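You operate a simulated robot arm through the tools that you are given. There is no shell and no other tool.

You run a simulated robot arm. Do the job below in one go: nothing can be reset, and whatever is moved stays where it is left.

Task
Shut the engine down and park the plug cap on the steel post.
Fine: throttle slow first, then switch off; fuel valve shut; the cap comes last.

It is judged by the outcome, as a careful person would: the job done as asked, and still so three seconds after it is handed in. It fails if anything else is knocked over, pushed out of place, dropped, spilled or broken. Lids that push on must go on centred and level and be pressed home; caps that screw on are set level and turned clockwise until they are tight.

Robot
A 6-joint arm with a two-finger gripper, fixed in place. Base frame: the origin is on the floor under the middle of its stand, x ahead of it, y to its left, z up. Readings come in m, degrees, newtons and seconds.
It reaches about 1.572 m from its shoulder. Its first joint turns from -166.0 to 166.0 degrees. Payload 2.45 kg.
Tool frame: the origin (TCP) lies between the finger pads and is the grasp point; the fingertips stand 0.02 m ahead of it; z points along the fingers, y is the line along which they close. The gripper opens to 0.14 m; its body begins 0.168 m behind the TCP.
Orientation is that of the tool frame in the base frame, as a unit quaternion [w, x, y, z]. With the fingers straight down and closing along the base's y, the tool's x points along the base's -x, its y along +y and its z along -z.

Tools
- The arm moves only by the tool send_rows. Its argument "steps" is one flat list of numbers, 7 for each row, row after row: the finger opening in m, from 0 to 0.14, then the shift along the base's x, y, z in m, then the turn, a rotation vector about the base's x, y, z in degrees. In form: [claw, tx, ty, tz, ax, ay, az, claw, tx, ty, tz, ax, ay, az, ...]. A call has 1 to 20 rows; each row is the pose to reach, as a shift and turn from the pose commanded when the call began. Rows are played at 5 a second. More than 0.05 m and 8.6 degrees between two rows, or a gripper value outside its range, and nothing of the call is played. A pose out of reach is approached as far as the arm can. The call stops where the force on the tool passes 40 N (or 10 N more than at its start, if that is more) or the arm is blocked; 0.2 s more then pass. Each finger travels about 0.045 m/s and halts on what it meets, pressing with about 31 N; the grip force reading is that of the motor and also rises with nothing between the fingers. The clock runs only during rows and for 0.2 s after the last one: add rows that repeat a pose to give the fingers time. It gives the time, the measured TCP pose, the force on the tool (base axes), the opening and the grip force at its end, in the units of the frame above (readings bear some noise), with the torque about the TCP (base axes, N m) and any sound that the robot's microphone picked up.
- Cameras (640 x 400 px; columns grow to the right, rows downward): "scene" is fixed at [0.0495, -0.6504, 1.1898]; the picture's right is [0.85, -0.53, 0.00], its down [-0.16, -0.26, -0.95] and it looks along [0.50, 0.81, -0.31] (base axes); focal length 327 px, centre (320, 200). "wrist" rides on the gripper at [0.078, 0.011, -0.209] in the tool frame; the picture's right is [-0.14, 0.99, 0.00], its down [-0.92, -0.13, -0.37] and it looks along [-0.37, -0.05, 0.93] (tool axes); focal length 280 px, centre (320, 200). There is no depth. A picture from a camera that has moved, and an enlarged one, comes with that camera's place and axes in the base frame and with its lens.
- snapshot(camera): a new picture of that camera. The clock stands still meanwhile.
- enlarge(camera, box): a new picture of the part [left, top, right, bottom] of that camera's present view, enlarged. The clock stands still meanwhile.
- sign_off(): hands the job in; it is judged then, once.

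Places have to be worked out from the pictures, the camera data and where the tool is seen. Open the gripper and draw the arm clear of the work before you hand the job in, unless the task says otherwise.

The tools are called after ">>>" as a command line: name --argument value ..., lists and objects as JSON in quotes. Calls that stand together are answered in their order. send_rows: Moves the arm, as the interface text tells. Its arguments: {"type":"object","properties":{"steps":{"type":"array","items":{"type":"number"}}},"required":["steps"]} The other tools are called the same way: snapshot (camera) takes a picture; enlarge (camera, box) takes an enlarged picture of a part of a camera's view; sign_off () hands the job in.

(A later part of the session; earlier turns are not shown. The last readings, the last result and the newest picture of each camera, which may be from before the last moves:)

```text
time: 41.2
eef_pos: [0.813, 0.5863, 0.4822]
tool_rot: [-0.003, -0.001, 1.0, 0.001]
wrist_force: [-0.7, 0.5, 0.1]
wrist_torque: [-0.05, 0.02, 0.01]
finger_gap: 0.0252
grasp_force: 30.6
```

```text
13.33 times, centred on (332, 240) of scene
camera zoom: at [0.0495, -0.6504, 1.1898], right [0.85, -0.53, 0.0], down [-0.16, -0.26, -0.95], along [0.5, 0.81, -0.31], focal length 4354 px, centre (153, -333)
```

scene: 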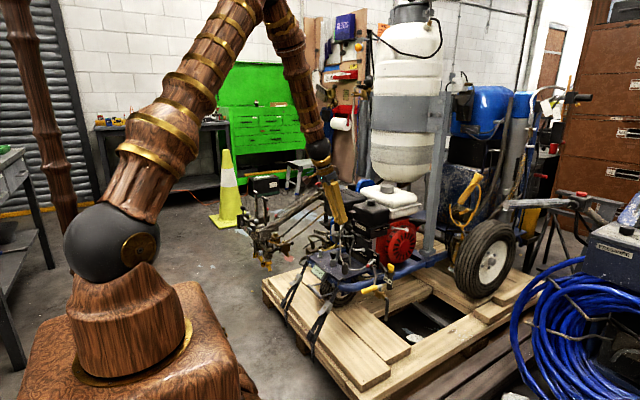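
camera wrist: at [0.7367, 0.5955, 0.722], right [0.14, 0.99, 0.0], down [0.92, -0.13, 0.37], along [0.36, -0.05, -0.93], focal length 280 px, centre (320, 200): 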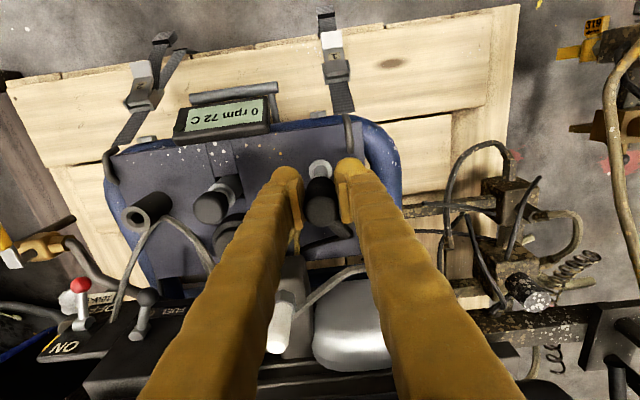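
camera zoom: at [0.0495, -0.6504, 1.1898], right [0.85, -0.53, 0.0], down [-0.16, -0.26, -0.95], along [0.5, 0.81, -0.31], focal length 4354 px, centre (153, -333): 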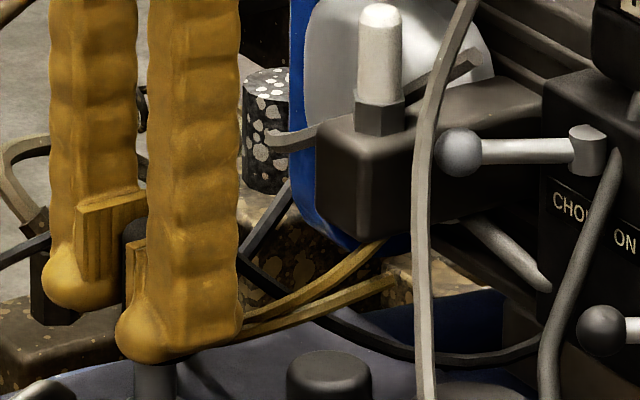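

Flange and cap are concentric to within ~0.5 mm and the cap mouth is at the post tip with no contact force. I continue down slowly to part-insert.

>>> send_rows --steps '[0, 0, 0, -0.002, 0, 0, 0, 0, 0, 0, -0.004, 0, 0, 0, 0, 0, 0, -0.006, 0, 0, 0, 0, 0, 0, -0.008, 0, 0, 0, 0, 0, 0, -0.01, 0, 0, 0, 0, 0, 0, -0.01, 0, 0, 0]'

>>> enlarge --camera "wrist" --box '[275, 140, 365, 200]'

>>> enlarge --camera "scene" --box '[310, 230, 355, 260]'

```text
time: 42.6
eef_pos: [0.8127, 0.585, 0.4717]
tool_rot: [-0.001, -0.002, 1.0, 0.001]
wrist_force: [-0.2, 0.2, -0.3]
wrist_torque: [-0.03, 0.0, 0.01]
finger_gap: 0.0251
grasp_force: 30.9
```

```text
6.67 times, centred on (320, 170) of wrist
camera zoom: at [0.7359, 0.5959, 0.6802], right [0.14, 0.99, 0.0], down [0.92, -0.13, 0.37], along [0.36, -0.05, -0.93], focal length 1869 px, centre (320, 400)
```

zoom: 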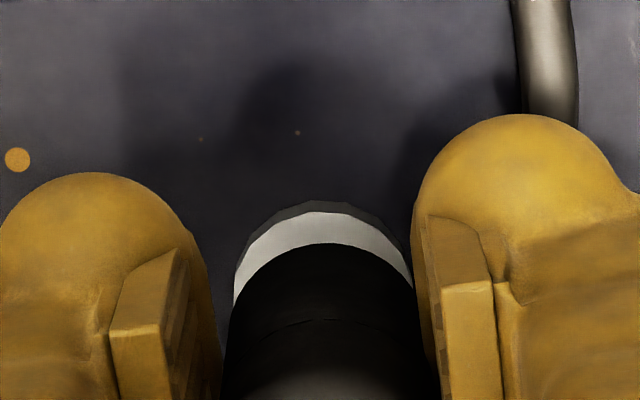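

```text
13.33 times, centred on (332, 245) of scene
camera zoom: at [0.0495, -0.6504, 1.1898], right [0.85, -0.53, 0.0], down [-0.16, -0.26, -0.95], along [0.5, 0.81, -0.31], focal length 4354 px, centre (153, -400)
```

zoom: 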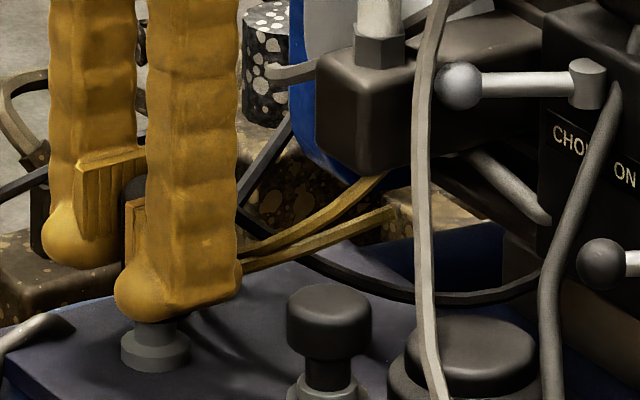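

Cap is 15 mm down the post with zero side force. I re-triangulated the hook rod: its top is only ≈0.430, so the tips can go lower safely. I keep pressing down in 2 mm steps, watching for seating force.

>>> send_rows --steps '[0, 0, 0, -0.002, 0, 0, 0, 0, 0, 0, -0.004, 0, 0, 0, 0, 0, 0, -0.006, 0, 0, 0, 0, 0, 0, -0.008, 0, 0, 0, 0, 0, 0, -0.01, 0, 0, 0, 0, 0, 0, -0.01, 0, 0, 0]'

>>> enlarge --camera "wrist" --box '[275, 140, 365, 200]'

>>> enlarge --camera "scene" --box '[310, 235, 355, 265]'

```text
time: 44.0
eef_pos: [0.8132, 0.585, 0.4605]
tool_rot: [-0.002, 0.0, 1.0, 0.001]
wrist_force: [1.2, 3.1, 3.2]
wrist_torque: [0.11, -0.02, 0.01]
finger_gap: 0.025
grasp_force: 31.0
```

```text
6.67 times, centred on (320, 170) of wrist
camera zoom: at [0.7363, 0.5958, 0.6705], right [0.14, 0.99, 0.0], down [0.92, -0.13, 0.37], along [0.36, -0.05, -0.93], focal length 1869 px, centre (320, 400)
```

zoom: 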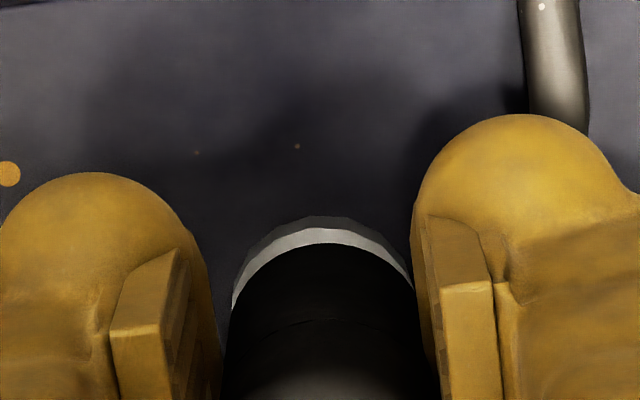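

```text
13.33 times, centred on (332, 250) of scene
camera zoom: at [0.0495, -0.6504, 1.1898], right [0.85, -0.53, 0.0], down [-0.16, -0.26, -0.95], along [0.5, 0.81, -0.31], focal length 4354 px, centre (153, -467)
```

zoom: 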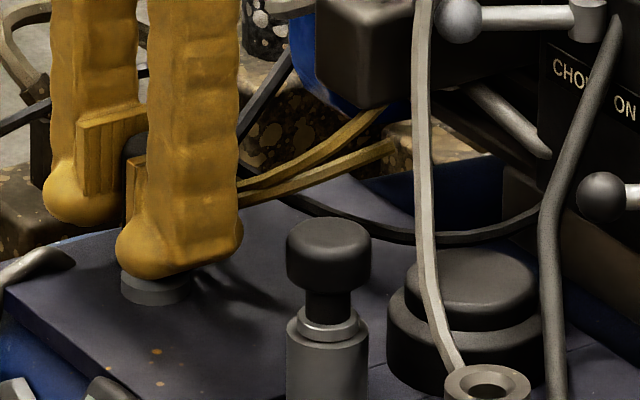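

Light resistance begins (≈3–5 N). I keep pressing down in small steps until it seats.

>>> send_rows --steps '[0, 0, 0, -0.0015, 0, 0, 0, 0, 0, 0, -0.003, 0, 0, 0, 0, 0, 0, -0.0045, 0, 0, 0, 0, 0, 0, -0.006, 0, 0, 0, 0, 0, 0, -0.006, 0, 0, 0]'

>>> enlarge --camera "wrist" --box '[275, 140, 365, 200]'

>>> enlarge --camera "scene" --box '[310, 235, 355, 265]'

```text
time: 44.8
eef_pos: [0.8136, 0.5845, 0.4603]
tool_rot: [-0.001, 0.0, 1.0, 0.001]
wrist_force: [-2.2, -3.9, 12.6]
wrist_torque: [-0.05, -0.04, 0.01]
finger_gap: 0.0248
grasp_force: 31.4
stopped in row 3: the force on the tool passed its limit at 43 N (the readings are from after the stop); the commanded pose is now the measured one
```

```text
6.67 times, centred on (320, 170) of wrist
camera zoom: at [0.7362, 0.5954, 0.6688], right [0.14, 0.99, 0.0], down [0.92, -0.13, 0.37], along [0.36, -0.05, -0.93], focal length 1869 px, centre (320, 400)
```

zoom: 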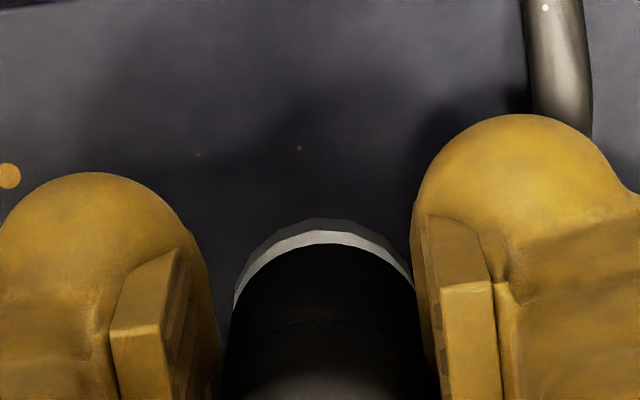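

```text
13.33 times, centred on (332, 250) of scene
camera zoom: at [0.0495, -0.6504, 1.1898], right [0.85, -0.53, 0.0], down [-0.16, -0.26, -0.95], along [0.5, 0.81, -0.31], focal length 4354 px, centre (153, -467)
```

zoom: 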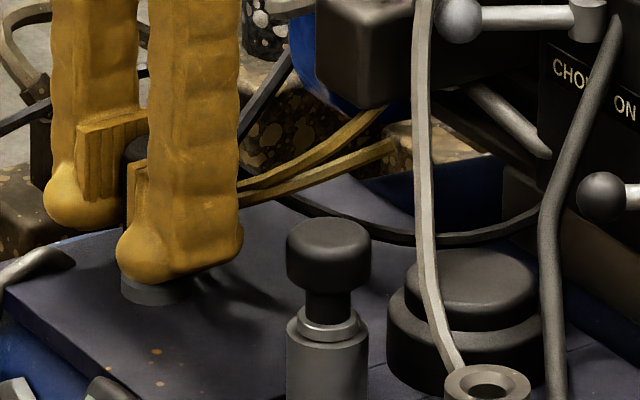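

43 N stop with the cap not slipping in the grip: insertion ≈25 mm, matching how deep it sat on the plug, so it's home. I relieve the press slightly, then open the fingers gently.

>>> send_rows --steps '[0.0, 0, 0, 0.0008, 0, 0, 0, 0.03, 0, 0, 0.0008, 0, 0, 0, 0.036, 0, 0, 0.0008, 0, 0, 0, 0.042, 0, 0, 0.0008, 0, 0, 0, 0.042, 0, 0, 0.0008, 0, 0, 0]'

>>> enlarge --camera "wrist" --box '[275, 140, 365, 200]'

>>> enlarge --camera "scene" --box '[310, 235, 355, 265]'

```text
time: 46.0
eef_pos: [0.8129, 0.5843, 0.4585]
tool_rot: [-0.001, -0.001, 1.0, 0.002]
wrist_force: [0.2, 0.4, -0.3]
wrist_torque: [0.01, -0.02, 0.01]
finger_gap: 0.0418
grasp_force: 0.1
```

```text
6.67 times, centred on (320, 170) of wrist
camera zoom: at [0.7358, 0.5957, 0.6687], right [0.14, 0.99, 0.0], down [0.92, -0.13, 0.37], along [0.36, -0.05, -0.93], focal length 1869 px, centre (320, 400)
```

zoom: 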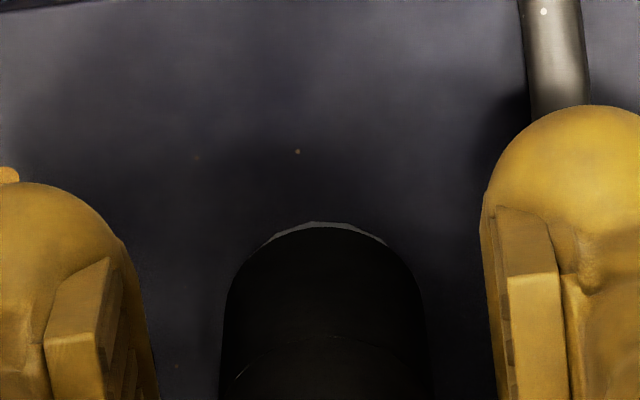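

```text
13.33 times, centred on (332, 250) of scene
camera zoom: at [0.0495, -0.6504, 1.1898], right [0.85, -0.53, 0.0], down [-0.16, -0.26, -0.95], along [0.5, 0.81, -0.31], focal length 4354 px, centre (153, -467)
```

zoom: 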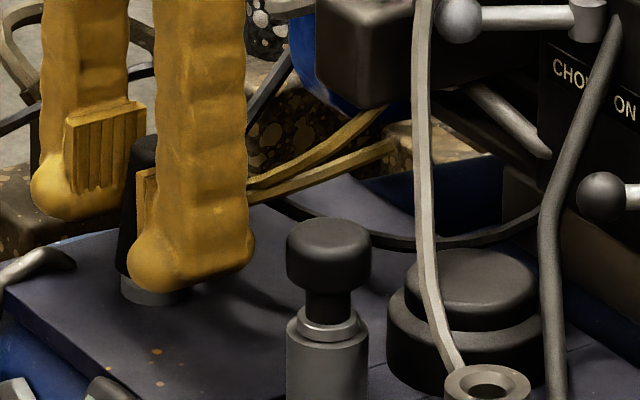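

Fingers are open with no load. The cap appears to have moved slightly; I'll raise the gripper straight up and inspect how it sits.

>>> send_rows --steps '[0.042, 0, 0, 0.01, 0, 0, 0, 0.042, 0, 0, 0.03, 0, 0, 0, 0.042, 0, 0, 0.06, 0, 0, 0, 0.042, 0, 0, 0.09, 0, 0, 0, 0.042, 0, 0, 0.12, 0, 0, 0, 0.042, 0, 0, 0.12, 0, 0, 0]'

>>> enlarge --camera "wrist" --box '[275, 130, 365, 190]'

>>> enlarge --camera "scene" --box '[310, 230, 355, 260]'

>>> snapshot --camera "wrist"

```text
time: 47.4
eef_pos: [0.8144, 0.5857, 0.581]
tool_rot: [0.0, -0.001, 1.0, 0.002]
wrist_force: [-0.3, -0.3, 0.5]
wrist_torque: [0.01, -0.02, 0.03]
finger_gap: 0.0419
grasp_force: 0.1
```

```text
6.67 times, centred on (320, 160) of wrist
camera zoom: at [0.7357, 0.5967, 0.7895], right [0.14, 0.99, 0.0], down [0.92, -0.13, 0.37], along [0.36, -0.05, -0.93], focal length 1869 px, centre (320, 467)
```

zoom: 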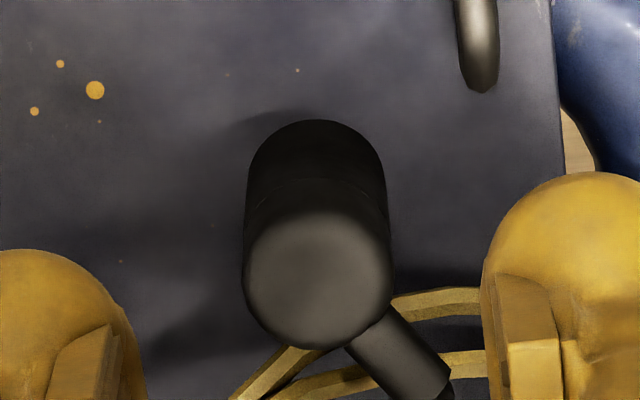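

```text
13.33 times, centred on (332, 245) of scene
camera zoom: at [0.0495, -0.6504, 1.1898], right [0.85, -0.53, 0.0], down [-0.16, -0.26, -0.95], along [0.5, 0.81, -0.31], focal length 4354 px, centre (153, -400)
```

zoom: 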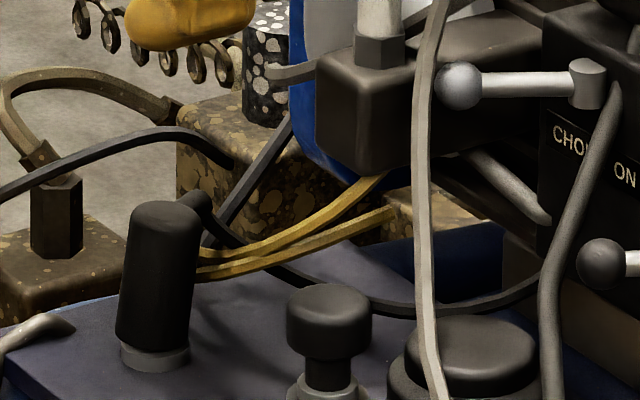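

```text
taken
camera wrist: at [0.7357, 0.5967, 0.7895], right [0.14, 0.99, 0.0], down [0.92, -0.13, 0.37], along [0.36, -0.05, -0.93], focal length 280 px, centre (320, 200)
```

wrist: 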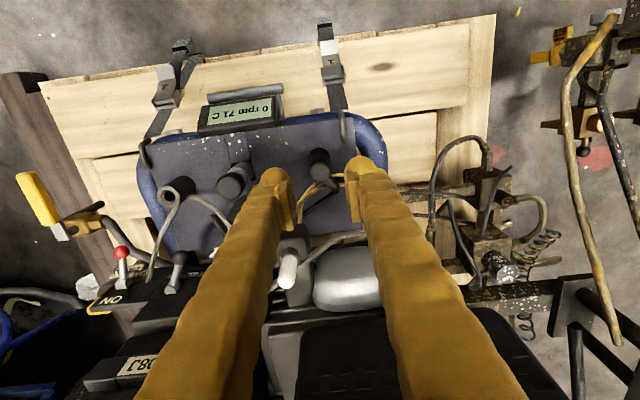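

The cap is leaning about 6° toward the engine. I'll look closer to see how it sits on the post.

>>> enlarge --camera "scene" --box '[316, 243, 332, 260]'

>>> enlarge --camera "scene" --box '[312, 240, 336, 255]'

>>> enlarge --camera "wrist" --box '[298, 140, 343, 170]'

```text
16.00 times, centred on (324, 252) of scene
camera zoom: at [0.0495, -0.6504, 1.1898], right [0.85, -0.53, 0.0], down [-0.16, -0.26, -0.95], along [0.5, 0.81, -0.31], focal length 5225 px, centre (256, -624)
```

zoom: 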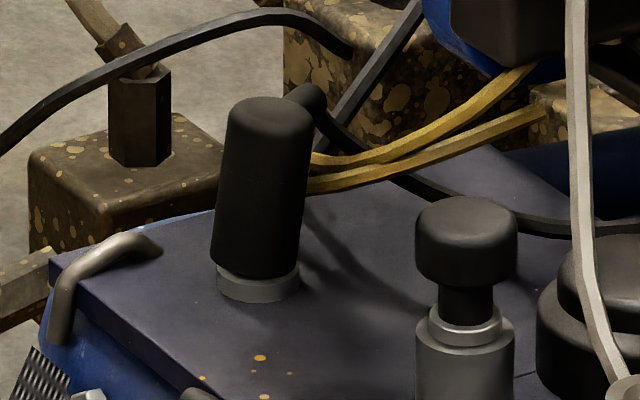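

```text
16.00 times, centred on (324, 248) of scene
camera zoom: at [0.0495, -0.6504, 1.1898], right [0.85, -0.53, 0.0], down [-0.16, -0.26, -0.95], along [0.5, 0.81, -0.31], focal length 5225 px, centre (256, -560)
```

zoom: 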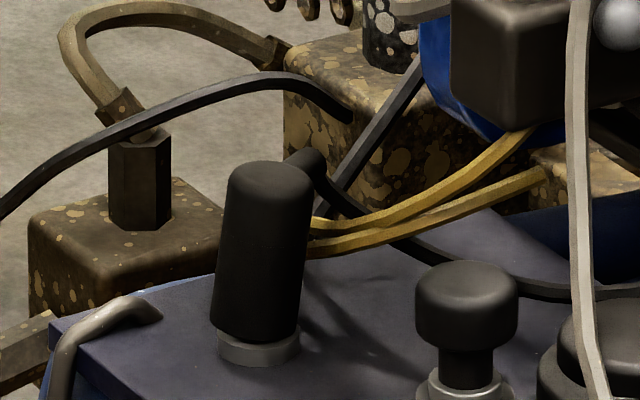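

```text
13.33 times, centred on (320, 155) of wrist
camera zoom: at [0.7357, 0.5967, 0.7895], right [0.14, 0.99, 0.0], down [0.92, -0.13, 0.37], along [0.36, -0.05, -0.93], focal length 3738 px, centre (313, 800)
```

zoom: 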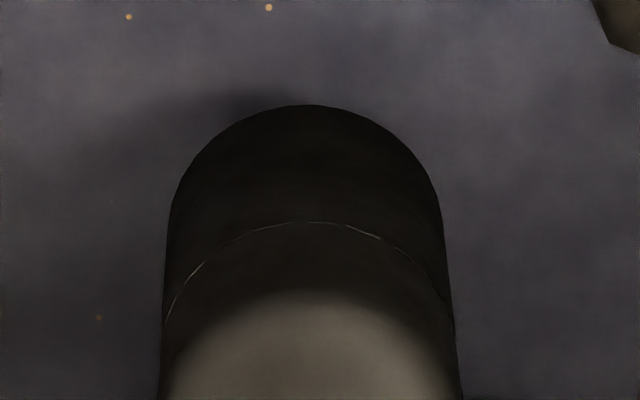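

The cap is bottomed on the post tip (≈25 mm engaged) but leaning ~6° in its clearance, pulled by the lead. I'll close the fingers above it and press down centrally on its top to level and seat it.

>>> send_rows --steps '[0.02, 0.004, -0.001, 0, 0, 0, 0, 0.0, 0.0075, -0.0017, 0, 0, 0, 0, 0.0, 0.0075, -0.0017, -0.03, 0, 0, 0, 0.0, 0.0075, -0.0017, -0.06, 0, 0, 0, 0.0, 0.0075, -0.0017, -0.072, 0, 0, 0, 0.0, 0.0075, -0.0017, -0.072, 0, 0, 0]'

>>> enlarge --camera "scene" --box '[310, 230, 350, 257]'

>>> enlarge --camera "wrist" --box '[275, 140, 365, 200]'

```text
time: 48.8
eef_pos: [0.8218, 0.5832, 0.5078]
tool_rot: [-0.001, -0.002, 1.0, 0.001]
wrist_force: [0.3, -0.3, 0.0]
wrist_torque: [-0.03, -0.03, 0.0]
finger_gap: 0.0
grasp_force: 29.4
```

```text
14.81 times, centred on (330, 244) of scene
camera zoom: at [0.0495, -0.6504, 1.1898], right [0.85, -0.53, 0.0], down [-0.16, -0.26, -0.95], along [0.5, 0.81, -0.31], focal length 4838 px, centre (172, -444)
```

zoom: 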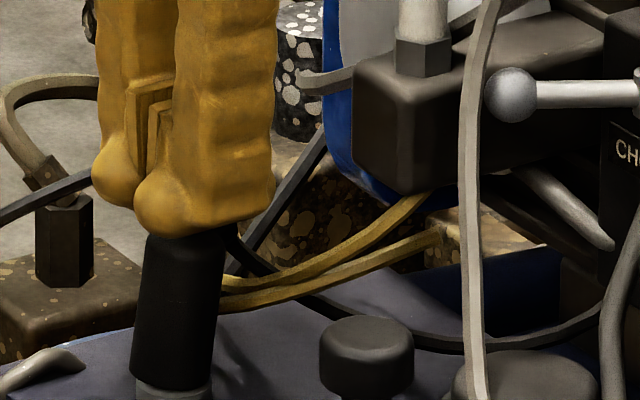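

```text
6.67 times, centred on (320, 170) of wrist
camera zoom: at [0.7443, 0.5938, 0.7166], right [0.14, 0.99, 0.0], down [0.92, -0.13, 0.37], along [0.36, -0.05, -0.93], focal length 1869 px, centre (320, 400)
```

zoom: 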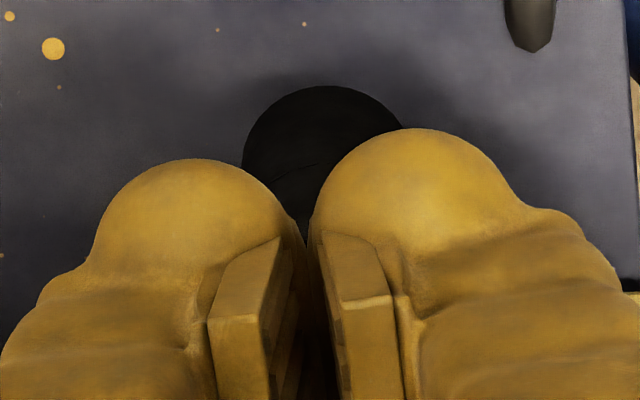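

Tips are centred just above the cap top. I press straight down in 2 mm steps until seated.

>>> send_rows --steps '[0.0, 0, 0.001, -0.004, 0, 0, 0, 0.0, 0, 0.001, -0.007, 0, 0, 0, 0.0, 0, 0.001, -0.009, 0, 0, 0, 0.0, 0, 0.001, -0.011, 0, 0, 0, 0.0, 0, 0.001, -0.013, 0, 0, 0, 0.0, 0, 0.001, -0.015, 0, 0, 0, 0.0, 0, 0.001, -0.017, 0, 0, 0, 0.0, 0, 0.001, -0.017, 0, 0, 0]'

>>> enlarge --camera "scene" --box '[310, 230, 350, 257]'

>>> enlarge --camera "wrist" --box '[275, 140, 365, 200]'

```text
time: 50.2
eef_pos: [0.8227, 0.5843, 0.4964]
tool_rot: [-0.001, -0.001, 1.0, 0.001]
wrist_force: [-6.6, -1.4, 13.0]
wrist_torque: [-0.06, 0.19, 0.02]
finger_gap: 0.0058
grasp_force: 28.9
stopped in row 6: the force on the tool passed its limit at 45 N (the readings are from after the stop); the commanded pose is now the measured one
```

```text
14.81 times, centred on (330, 244) of scene
camera zoom: at [0.0495, -0.6504, 1.1898], right [0.85, -0.53, 0.0], down [-0.16, -0.26, -0.95], along [0.5, 0.81, -0.31], focal length 4838 px, centre (172, -444)
```

zoom: 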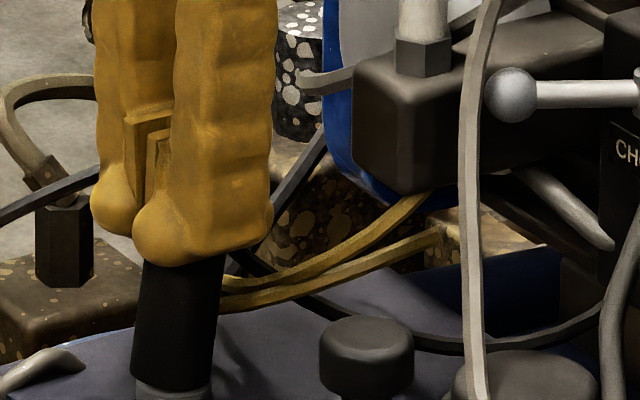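

```text
6.67 times, centred on (320, 170) of wrist
camera zoom: at [0.7442, 0.5948, 0.7056], right [0.14, 0.99, 0.0], down [0.92, -0.13, 0.37], along [0.36, -0.05, -0.93], focal length 1869 px, centre (320, 400)
```

zoom: 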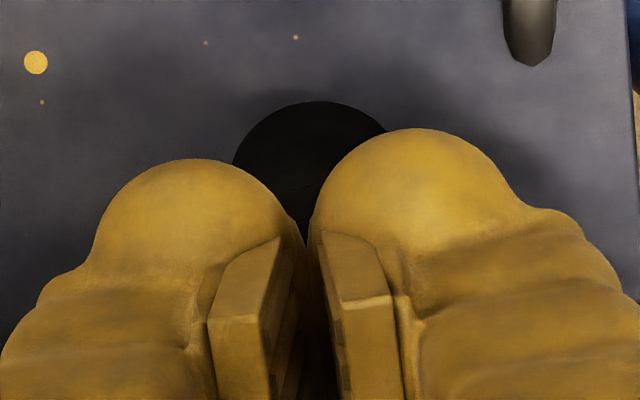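

45 N reached with no further travel, so depth is bottomed; but the lean may persist. I lift off and inspect the cap and its lead.

>>> send_rows --steps '[0.0, 0, 0, 0.01, 0, 0, 0, 0.0, -0.01, 0, 0.04, 0, 0, 0, 0.02, -0.03, 0, 0.08, 0, 0, 0, 0.06, -0.06, 0, 0.12, 0, 0, 0, 0.1, -0.08, 0, 0.15, 0, 0, 0, 0.14, -0.1, 0, 0.15, 0, 0, 0, 0.14, -0.1, 0, 0.15, 0, 0, 0]'

>>> snapshot --camera "wrist"

>>> enlarge --camera "wrist" --box '[275, 170, 395, 250]'

>>> enlarge --camera "scene" --box '[310, 235, 350, 262]'

```text
time: 51.8
eef_pos: [0.7237, 0.5862, 0.6461]
tool_rot: [-0.002, -0.002, 1.0, 0.001]
wrist_force: [-1.1, 0.0, 0.3]
wrist_torque: [-0.01, 0.04, -0.01]
finger_gap: 0.1016
grasp_force: 0.0
```

```text
taken
camera wrist: at [0.6456, 0.5971, 0.8551], right [0.14, 0.99, 0.0], down [0.92, -0.13, 0.37], along [0.36, -0.05, -0.93], focal length 280 px, centre (320, 200)
```

wrist: 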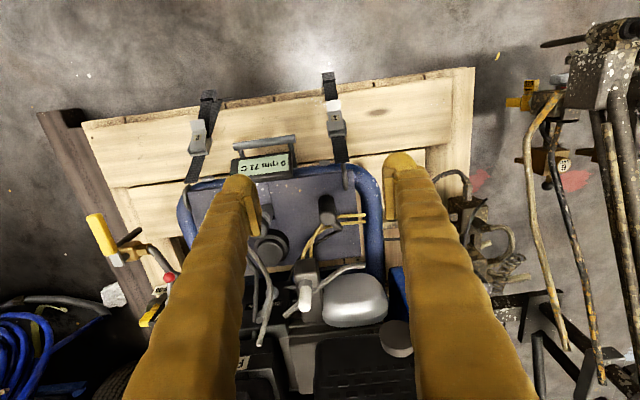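

```text
5.00 times, centred on (335, 210) of wrist
camera zoom: at [0.6456, 0.5971, 0.8551], right [0.14, 0.99, 0.0], down [0.92, -0.13, 0.37], along [0.36, -0.05, -0.93], focal length 1402 px, centre (245, 150)
```

zoom: 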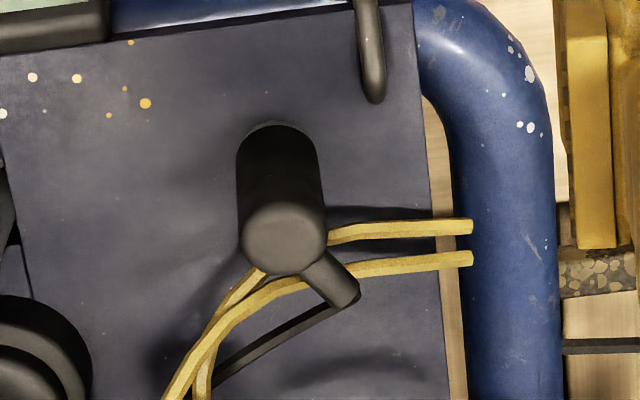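

```text
14.81 times, centred on (330, 248) of scene
camera zoom: at [0.0495, -0.6504, 1.1898], right [0.85, -0.53, 0.0], down [-0.16, -0.26, -0.95], along [0.5, 0.81, -0.31], focal length 4838 px, centre (172, -518)
```

zoom: 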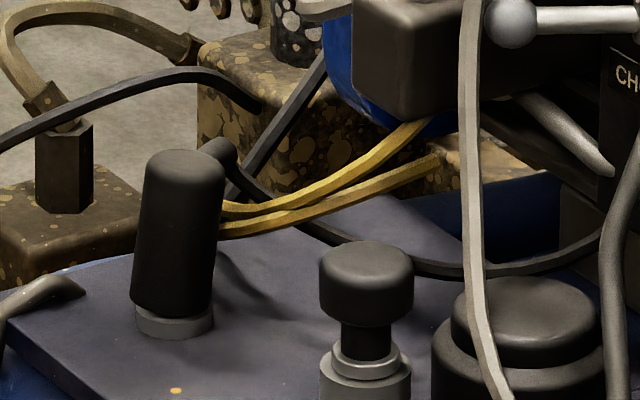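

The cap sits on the post but still leans ~5°. I want a low, nearly horizontal look at the cap–flange gap, so I tilt the gripper 40° and view from the front.

>>> send_rows --steps '[0.14, 0.0, -0.003, -0.02, 0, -8, 0, 0.14, 0.0, -0.006, -0.04, 0, -16, 0, 0.14, 0.0, -0.008, -0.06, 0, -24, 0, 0.14, 0.0, -0.011, -0.08, 0, -32, 0, 0.14, 0.0, -0.011, -0.1, 0, -40, 0, 0.14, 0.0, -0.011, -0.1, 0, -40, 0]'

>>> snapshot --camera "wrist"

>>> enlarge --camera "wrist" --box '[290, 140, 380, 200]'

```text
time: 53.2
eef_pos: [0.722, 0.5743, 0.5441]
tool_rot: [0.343, -0.002, 0.939, 0.003]
wrist_force: [0.0, -0.1, 0.0]
wrist_torque: [0.0, 0.0, -0.02]
finger_gap: 0.1398
grasp_force: 0.0
```

```text
taken
camera wrist: at [0.5286, 0.5849, 0.6555], right [0.1, 0.99, 0.09], down [0.47, -0.13, 0.87], along [0.88, -0.05, -0.48], focal length 280 px, centre (320, 200)
```

wrist: 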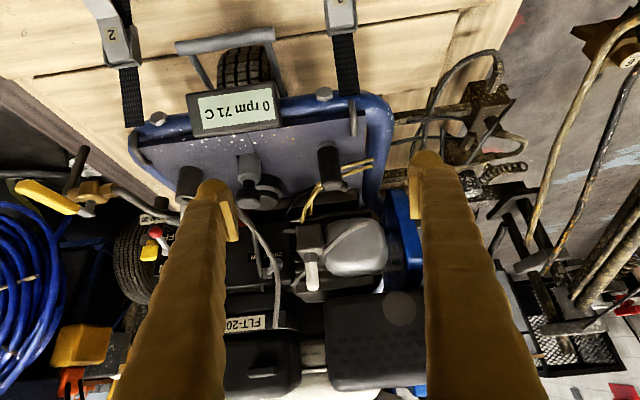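

```text
6.67 times, centred on (335, 170) of wrist
camera zoom: at [0.5286, 0.5849, 0.6555], right [0.1, 0.99, 0.09], down [0.47, -0.13, 0.87], along [0.88, -0.05, -0.48], focal length 1869 px, centre (220, 400)
```

zoom: 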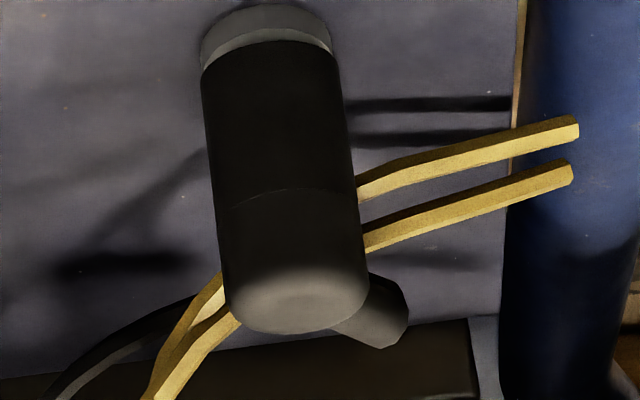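

The low view shows the cap rim is still ~3 mm above the flange with the lean in x. I'll go back upright, close the fingers, and press with a single fingertip centred on the cap top — its flat underside along x should level the cap while seating it.

>>> send_rows --steps '[0.12, 0.0, 0.0, 0.02, 0, 8, 0, 0.1, 0.01, 0.0, 0.04, 0, 16, 0, 0.08, 0.03, 0.0, 0.06, 0, 24, 0, 0.06, 0.05, 0.0, 0.06, 0, 32, 0, 0.03, 0.07, -0.003, 0.06, 0, 40, 0, 0.0, 0.09, -0.006, 0.06, 0, 40, 0, 0.0, 0.099, -0.006, 0.03, 0, 40, 0, 0.0, 0.099, -0.006, 0.0, 0, 40, 0, 0.0, 0.099, -0.006, -0.02, 0, 40, 0, 0.0, 0.099, -0.006, -0.02, 0, 40, 0]'

>>> enlarge --camera "wrist" --box '[275, 140, 365, 200]'

>>> enlarge --camera "scene" --box '[310, 230, 350, 257]'

```text
time: 55.4
eef_pos: [0.8235, 0.5676, 0.5246]
tool_rot: [-0.001, -0.001, 1.0, 0.002]
wrist_force: [0.6, -0.4, 0.2]
wrist_torque: [-0.05, 0.03, 0.01]
finger_gap: 0.0002
grasp_force: 29.6
```

```text
6.67 times, centred on (320, 170) of wrist
camera zoom: at [0.7449, 0.5781, 0.7341], right [0.14, 0.99, 0.0], down [0.92, -0.13, 0.37], along [0.36, -0.05, -0.93], focal length 1869 px, centre (320, 400)
```

zoom: 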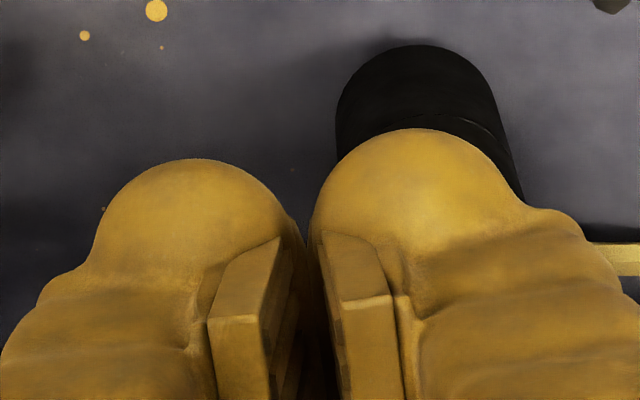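

```text
14.81 times, centred on (330, 244) of scene
camera zoom: at [0.0495, -0.6504, 1.1898], right [0.85, -0.53, 0.0], down [-0.16, -0.26, -0.95], along [0.5, 0.81, -0.31], focal length 4838 px, centre (172, -444)
```

zoom: 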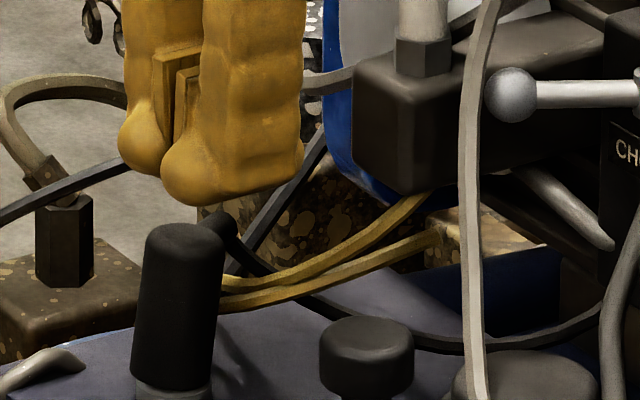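

The +y fingertip is above the cap top. I press down slowly.

>>> send_rows --steps '[0.0, 0, 0.0015, -0.012, 0, 0, 0, 0.0, 0, 0.0015, -0.02, 0, 0, 0, 0.0, 0, 0.0015, -0.023, 0, 0, 0, 0.0, 0, 0.0015, -0.025, 0, 0, 0, 0.0, 0, 0.0015, -0.027, 0, 0, 0, 0.0, 0, 0.0015, -0.029, 0, 0, 0, 0.0, 0, 0.0015, -0.031, 0, 0, 0, 0.0, 0, 0.0015, -0.033, 0, 0, 0, 0.0, 0, 0.0015, -0.035, 0, 0, 0, 0.0, 0, 0.0015, -0.035, 0, 0, 0]'

>>> enlarge --camera "scene" --box '[310, 235, 350, 262]'

>>> enlarge --camera "wrist" --box '[275, 140, 365, 200]'

```text
time: 57.1
eef_pos: [0.8211, 0.5683, 0.497]
tool_rot: [-0.001, -0.001, 1.0, 0.002]
wrist_force: [-6.6, -3.1, 11.6]
wrist_torque: [0.07, 0.18, 0.12]
finger_gap: 0.0
grasp_force: 28.8
stopped in row 8: the force on the tool passed its limit at 46 N (the readings are from after the stop); the commanded pose is now the measured one
```

```text
14.81 times, centred on (330, 248) of scene
camera zoom: at [0.0495, -0.6504, 1.1898], right [0.85, -0.53, 0.0], down [-0.16, -0.26, -0.95], along [0.5, 0.81, -0.31], focal length 4838 px, centre (172, -518)
```

zoom: 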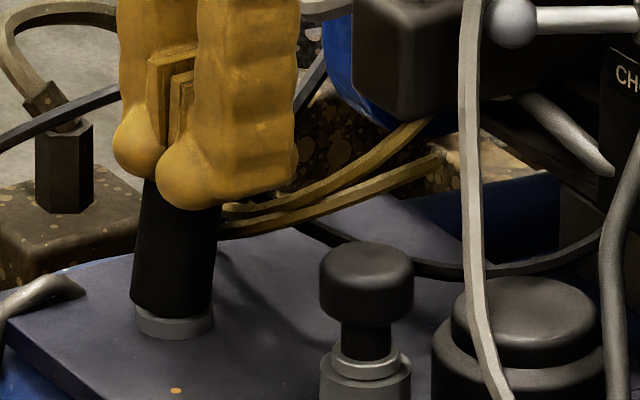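

```text
6.67 times, centred on (320, 170) of wrist
camera zoom: at [0.7437, 0.5796, 0.7059], right [0.14, 0.99, 0.0], down [0.92, -0.13, 0.37], along [0.36, -0.05, -0.93], focal length 1869 px, centre (320, 400)
```

zoom: 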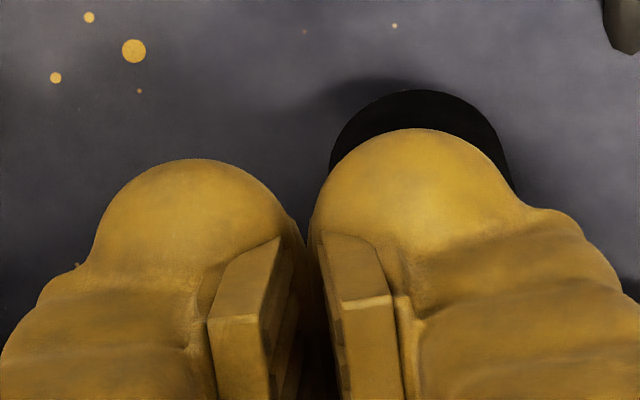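

The lean persists even at 46 N from the top, so it needs levelling while held. I'll lift off, reopen, and re-grip the cap higher (tips ≥0.45 m, clear of wires and hook) to level and re-press it.

>>> send_rows --steps '[0.0, 0, 0, 0.02, 0, 0, 0, 0.0, 0, 0, 0.05, 0, 0, 0, 0.03, -0.003, 0.008, 0.07, 0, 0, 0, 0.048, -0.0065, 0.0157, 0.07, 0, 0, 0, 0.048, -0.0065, 0.0157, 0.05, 0, 0, 0, 0.048, -0.0065, 0.0157, 0.03, 0, 0, 0, 0.048, -0.0065, 0.0157, 0.02, 0, 0, 0, 0.048, -0.0065, 0.0157, 0.02, 0, 0, 0]'

>>> enlarge --camera "wrist" --box '[275, 140, 365, 200]'

>>> enlarge --camera "scene" --box '[310, 235, 350, 262]'

```text
time: 58.9
eef_pos: [0.8166, 0.5847, 0.5158]
tool_rot: [-0.001, -0.001, 1.0, 0.002]
wrist_force: [0.4, 0.5, 0.5]
wrist_torque: [0.01, 0.03, 0.02]
finger_gap: 0.048
grasp_force: 0.1
```

```text
6.67 times, centred on (320, 170) of wrist
camera zoom: at [0.7384, 0.595, 0.7251], right [0.14, 0.99, 0.0], down [0.92, -0.13, 0.37], along [0.36, -0.05, -0.93], focal length 1869 px, centre (320, 400)
```

zoom: 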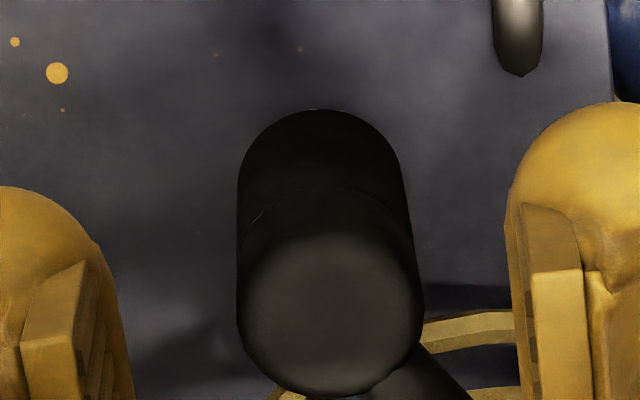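

```text
14.81 times, centred on (330, 248) of scene
camera zoom: at [0.0495, -0.6504, 1.1898], right [0.85, -0.53, 0.0], down [-0.16, -0.26, -0.95], along [0.5, 0.81, -0.31], focal length 4838 px, centre (172, -518)
```

zoom: 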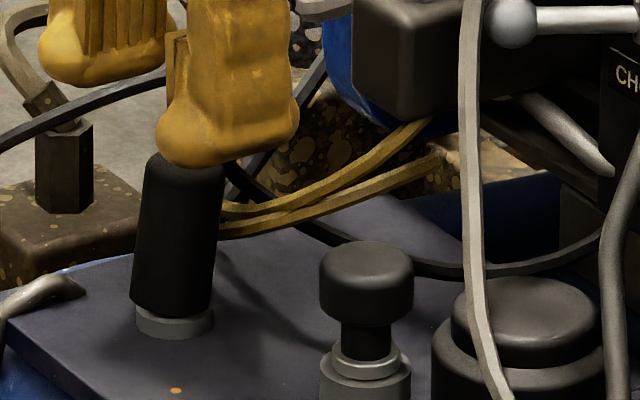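

Cap is centred in y between the open pads. I lower around it to TCP z≈0.470 and grip.

>>> send_rows --steps '[0.048, -0.002, 0.0005, -0.015, 0, 0, 0, 0.048, -0.002, 0.0005, -0.03, 0, 0, 0, 0.048, -0.002, 0.0005, -0.0455, 0, 0, 0, 0.048, -0.002, 0.0005, -0.0455, 0, 0, 0, 0.03, -0.002, 0.0005, -0.0455, 0, 0, 0, 0.0, -0.002, 0.0005, -0.0455, 0, 0, 0, 0.0, -0.002, 0.0005, -0.0455, 0, 0, 0, 0.0, -0.002, 0.0005, -0.0455, 0, 0, 0]'

>>> enlarge --camera "wrist" --box '[275, 140, 365, 200]'

>>> enlarge --camera "scene" --box '[310, 235, 350, 262]'

```text
time: 60.7
eef_pos: [0.813, 0.584, 0.4717]
tool_rot: [-0.001, -0.002, 1.0, 0.001]
wrist_force: [1.1, 6.0, -1.3]
wrist_torque: [0.26, -0.01, 0.06]
finger_gap: 0.0249
grasp_force: 30.9
```

```text
6.67 times, centred on (320, 170) of wrist
camera zoom: at [0.7351, 0.5948, 0.6809], right [0.14, 0.99, 0.0], down [0.92, -0.13, 0.37], along [0.36, -0.05, -0.93], focal length 1869 px, centre (320, 400)
```

zoom: 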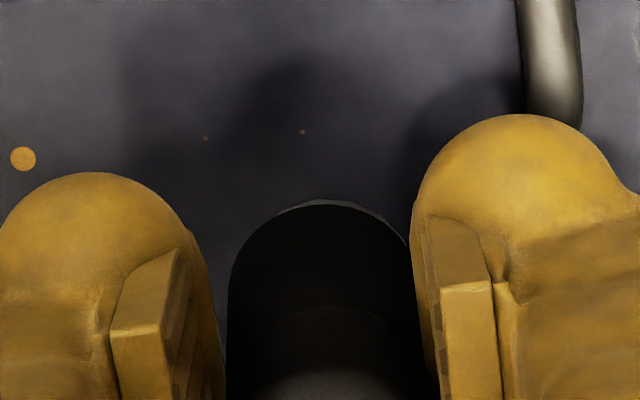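

```text
14.81 times, centred on (330, 248) of scene
camera zoom: at [0.0495, -0.6504, 1.1898], right [0.85, -0.53, 0.0], down [-0.16, -0.26, -0.95], along [0.5, 0.81, -0.31], focal length 4838 px, centre (172, -518)
```

zoom: 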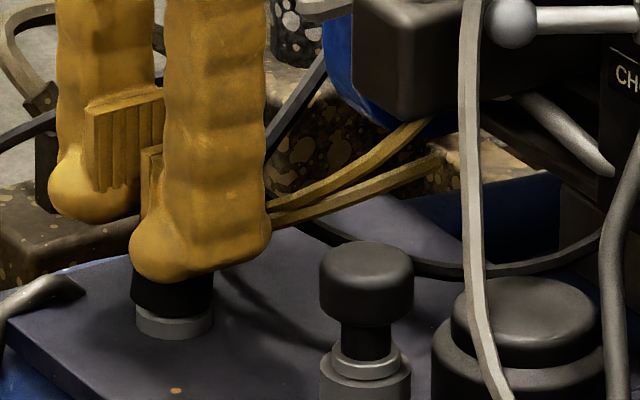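

Gripped with ~6 N side load in y. I shift +y slightly to relieve it and rotate the held cap about y by −5° (pivoting around the post tip) to bring it level.

>>> send_rows --steps '[0.0, 0.0, 0.0008, 0.0, 0, 0, 0, 0.0, -0.0004, 0.0008, 0.0, 0, -1.5, 0, 0.0, -0.0008, 0.0008, 0.0, 0, -3, 0, 0.0, -0.0014, 0.0008, 0.0, 0, -5, 0, 0.0, -0.0014, 0.0008, 0.0, 0, -5, 0]'

>>> enlarge --camera "wrist" --box '[275, 140, 365, 200]'

>>> enlarge --camera "scene" --box '[310, 235, 350, 262]'

```text
time: 61.9
eef_pos: [0.8108, 0.5847, 0.4706]
tool_rot: [0.043, -0.001, 0.999, 0.002]
wrist_force: [-12.9, -12.6, 19.4]
wrist_torque: [-0.2, 0.08, -0.02]
finger_gap: 0.0251
grasp_force: 31.4
```

```text
6.67 times, centred on (320, 170) of wrist
camera zoom: at [0.716, 0.5956, 0.6724], right [0.14, 0.99, 0.01], down [0.89, -0.13, 0.45], along [0.44, -0.05, -0.9], focal length 1869 px, centre (320, 400)
```

zoom: 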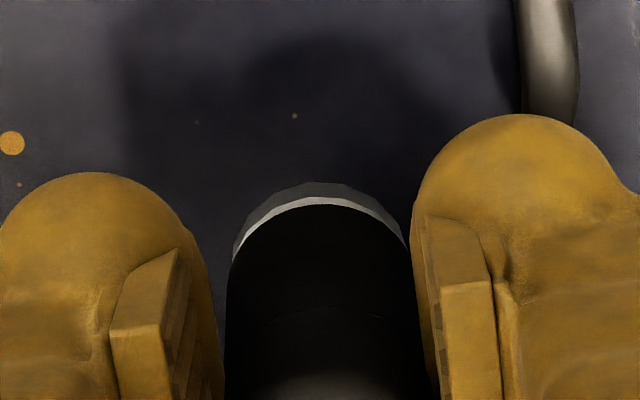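

```text
14.81 times, centred on (330, 248) of scene
camera zoom: at [0.0495, -0.6504, 1.1898], right [0.85, -0.53, 0.0], down [-0.16, -0.26, -0.95], along [0.5, 0.81, -0.31], focal length 4838 px, centre (172, -518)
```

zoom: 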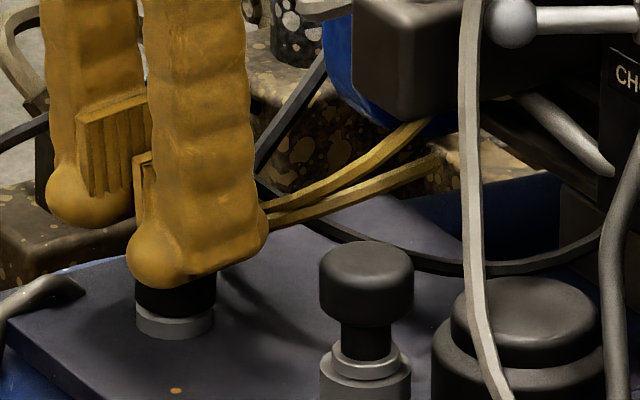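

The cap now looks level and concentric with the flange, but with lateral preload (−13, −13 N). I relax those sideways before pressing.

>>> send_rows --steps '[0.0, -0.0005, -0.0003, 0.0005, 0, 0, 0, 0.0, -0.001, -0.0005, 0.001, 0, 0, 0, 0.0, -0.001, -0.0005, 0.001, 0, 0, 0]'

>>> enlarge --camera "scene" --box '[310, 235, 350, 262]'

```text
time: 62.7
eef_pos: [0.8109, 0.5862, 0.4705]
tool_rot: [0.044, -0.001, 0.999, 0.002]
wrist_force: [2.0, 3.1, -4.2]
wrist_torque: [0.05, 0.0, 0.08]
finger_gap: 0.0246
grasp_force: 30.4
```

```text
14.81 times, centred on (330, 248) of scene
camera zoom: at [0.0495, -0.6504, 1.1898], right [0.85, -0.53, 0.0], down [-0.16, -0.26, -0.95], along [0.5, 0.81, -0.31], focal length 4838 px, centre (172, -518)
```

zoom: 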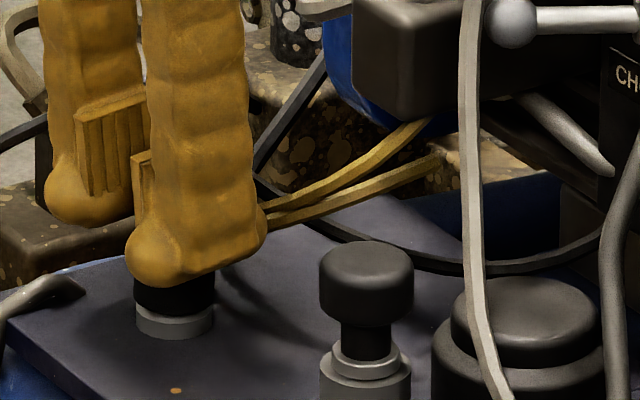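

Lateral loads are nearly gone. Now I press straight down with the cap held level.

>>> send_rows --steps '[0.0, 0.0003, 0, -0.001, 0, 0, 0, 0.0, 0.0003, 0, -0.002, 0, 0, 0, 0.0, 0.0003, 0, -0.003, 0, 0, 0, 0.0, 0.0003, 0, -0.004, 0, 0, 0, 0.0, 0.0003, 0, -0.005, 0, 0, 0, 0.0, 0.0003, 0, -0.006, 0, 0, 0, 0.0, 0.0003, 0, -0.007, 0, 0, 0, 0.0, 0.0003, 0, -0.008, 0, 0, 0]'

>>> enlarge --camera "scene" --box '[310, 235, 350, 262]'

>>> enlarge --camera "wrist" --box '[275, 140, 365, 200]'

```text
time: 63.5
eef_pos: [0.8113, 0.5855, 0.4713]
tool_rot: [0.043, -0.001, 0.999, 0.002]
wrist_force: [-6.9, -2.4, 12.5]
wrist_torque: [-0.05, 0.01, -0.01]
finger_gap: 0.0247
grasp_force: 30.8
stopped in row 4: the force on the tool passed its limit at 44 N (the readings are from after the stop); the commanded pose is now the measured one
```

```text
14.81 times, centred on (330, 248) of scene
camera zoom: at [0.0495, -0.6504, 1.1898], right [0.85, -0.53, 0.0], down [-0.16, -0.26, -0.95], along [0.5, 0.81, -0.31], focal length 4838 px, centre (172, -518)
```

zoom: 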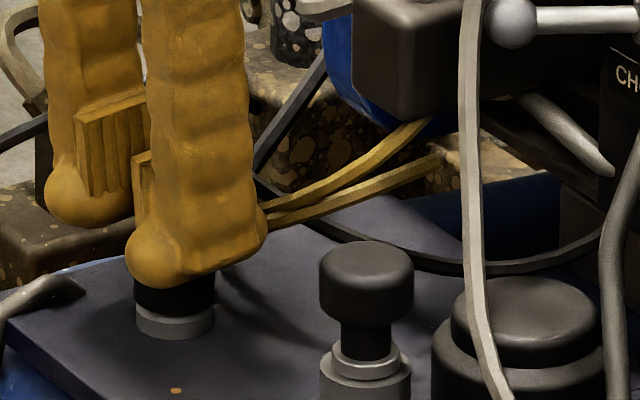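

```text
6.67 times, centred on (320, 170) of wrist
camera zoom: at [0.7156, 0.5959, 0.6723], right [0.14, 0.99, 0.02], down [0.89, -0.13, 0.45], along [0.44, -0.05, -0.89], focal length 1869 px, centre (320, 400)
```

zoom: 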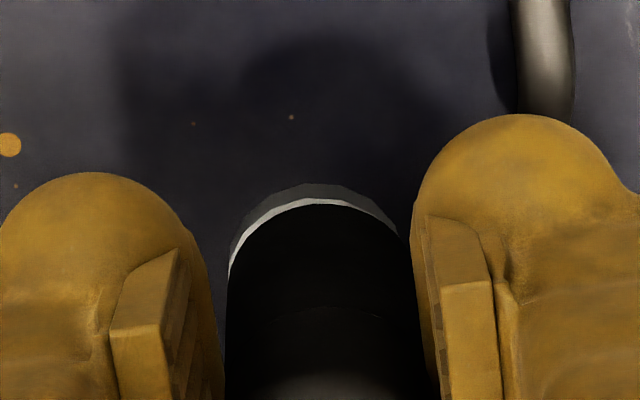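

Hard stop again at 44 N without any further travel: the cap is bottomed. It's sitting ~0.9 mm off in +y, so I centre it, unload the vertical force and release gently from this level pose.

>>> send_rows --steps '[0.0, 0.0, -0.0005, 0.0005, 0, 0, 0, 0.0, 0.0, -0.0009, 0.0008, 0, 0, 0, 0.0, 0.0, -0.0009, 0.0008, 0, 0, 0]'

>>> enlarge --camera "wrist" --box '[275, 140, 365, 200]'

```text
time: 64.3
eef_pos: [0.8109, 0.5839, 0.4708]
tool_rot: [0.044, -0.001, 0.999, 0.002]
wrist_force: [-2.4, 6.7, 5.2]
wrist_torque: [0.06, 0.02, 0.01]
finger_gap: 0.025
grasp_force: 30.8
```

```text
6.67 times, centred on (320, 170) of wrist
camera zoom: at [0.7156, 0.5949, 0.6723], right [0.14, 0.99, 0.02], down [0.89, -0.13, 0.45], along [0.44, -0.05, -0.89], focal length 1869 px, centre (320, 400)
```

zoom: 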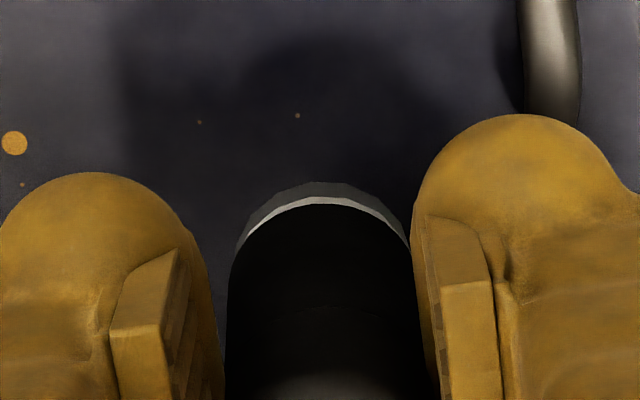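

Visually concentric now. I unload the remaining vertical/side force a bit more before opening.

>>> send_rows --steps '[0.0, 0.0, 0.0003, 0.0008, 0, 0, 0, 0.0, 0.0, 0.0004, 0.0008, 0, 0, 0, 0.0, 0.0, 0.0004, 0.0008, 0, 0, 0]'

>>> enlarge --camera "wrist" --box '[275, 140, 365, 200]'

>>> enlarge --camera "scene" --box '[312, 240, 336, 255]'

```text
time: 65.2
eef_pos: [0.8104, 0.5845, 0.4714]
tool_rot: [0.044, -0.001, 0.999, 0.002]
wrist_force: [0.2, -0.5, 0.2]
wrist_torque: [-0.01, -0.03, 0.02]
finger_gap: 0.0251
grasp_force: 30.4
```

```text
6.67 times, centred on (320, 170) of wrist
camera zoom: at [0.7151, 0.5953, 0.6724], right [0.14, 0.99, 0.02], down [0.89, -0.13, 0.45], along [0.44, -0.05, -0.89], focal length 1869 px, centre (320, 400)
```

zoom: 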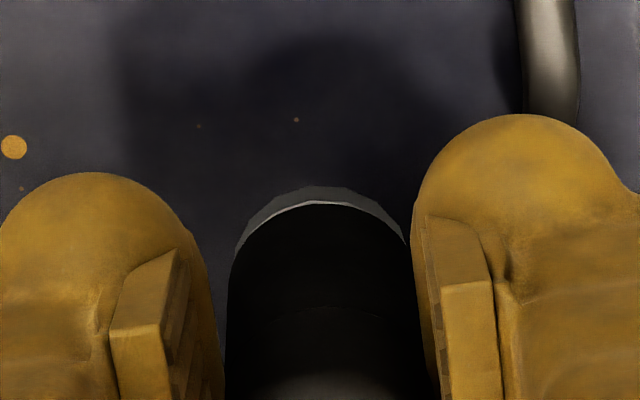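

```text
16.00 times, centred on (324, 248) of scene
camera zoom: at [0.0495, -0.6504, 1.1898], right [0.85, -0.53, 0.0], down [-0.16, -0.26, -0.95], along [0.5, 0.81, -0.31], focal length 5225 px, centre (256, -560)
```

zoom: 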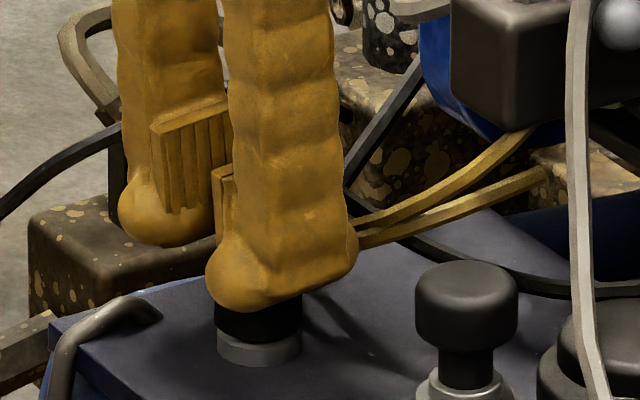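

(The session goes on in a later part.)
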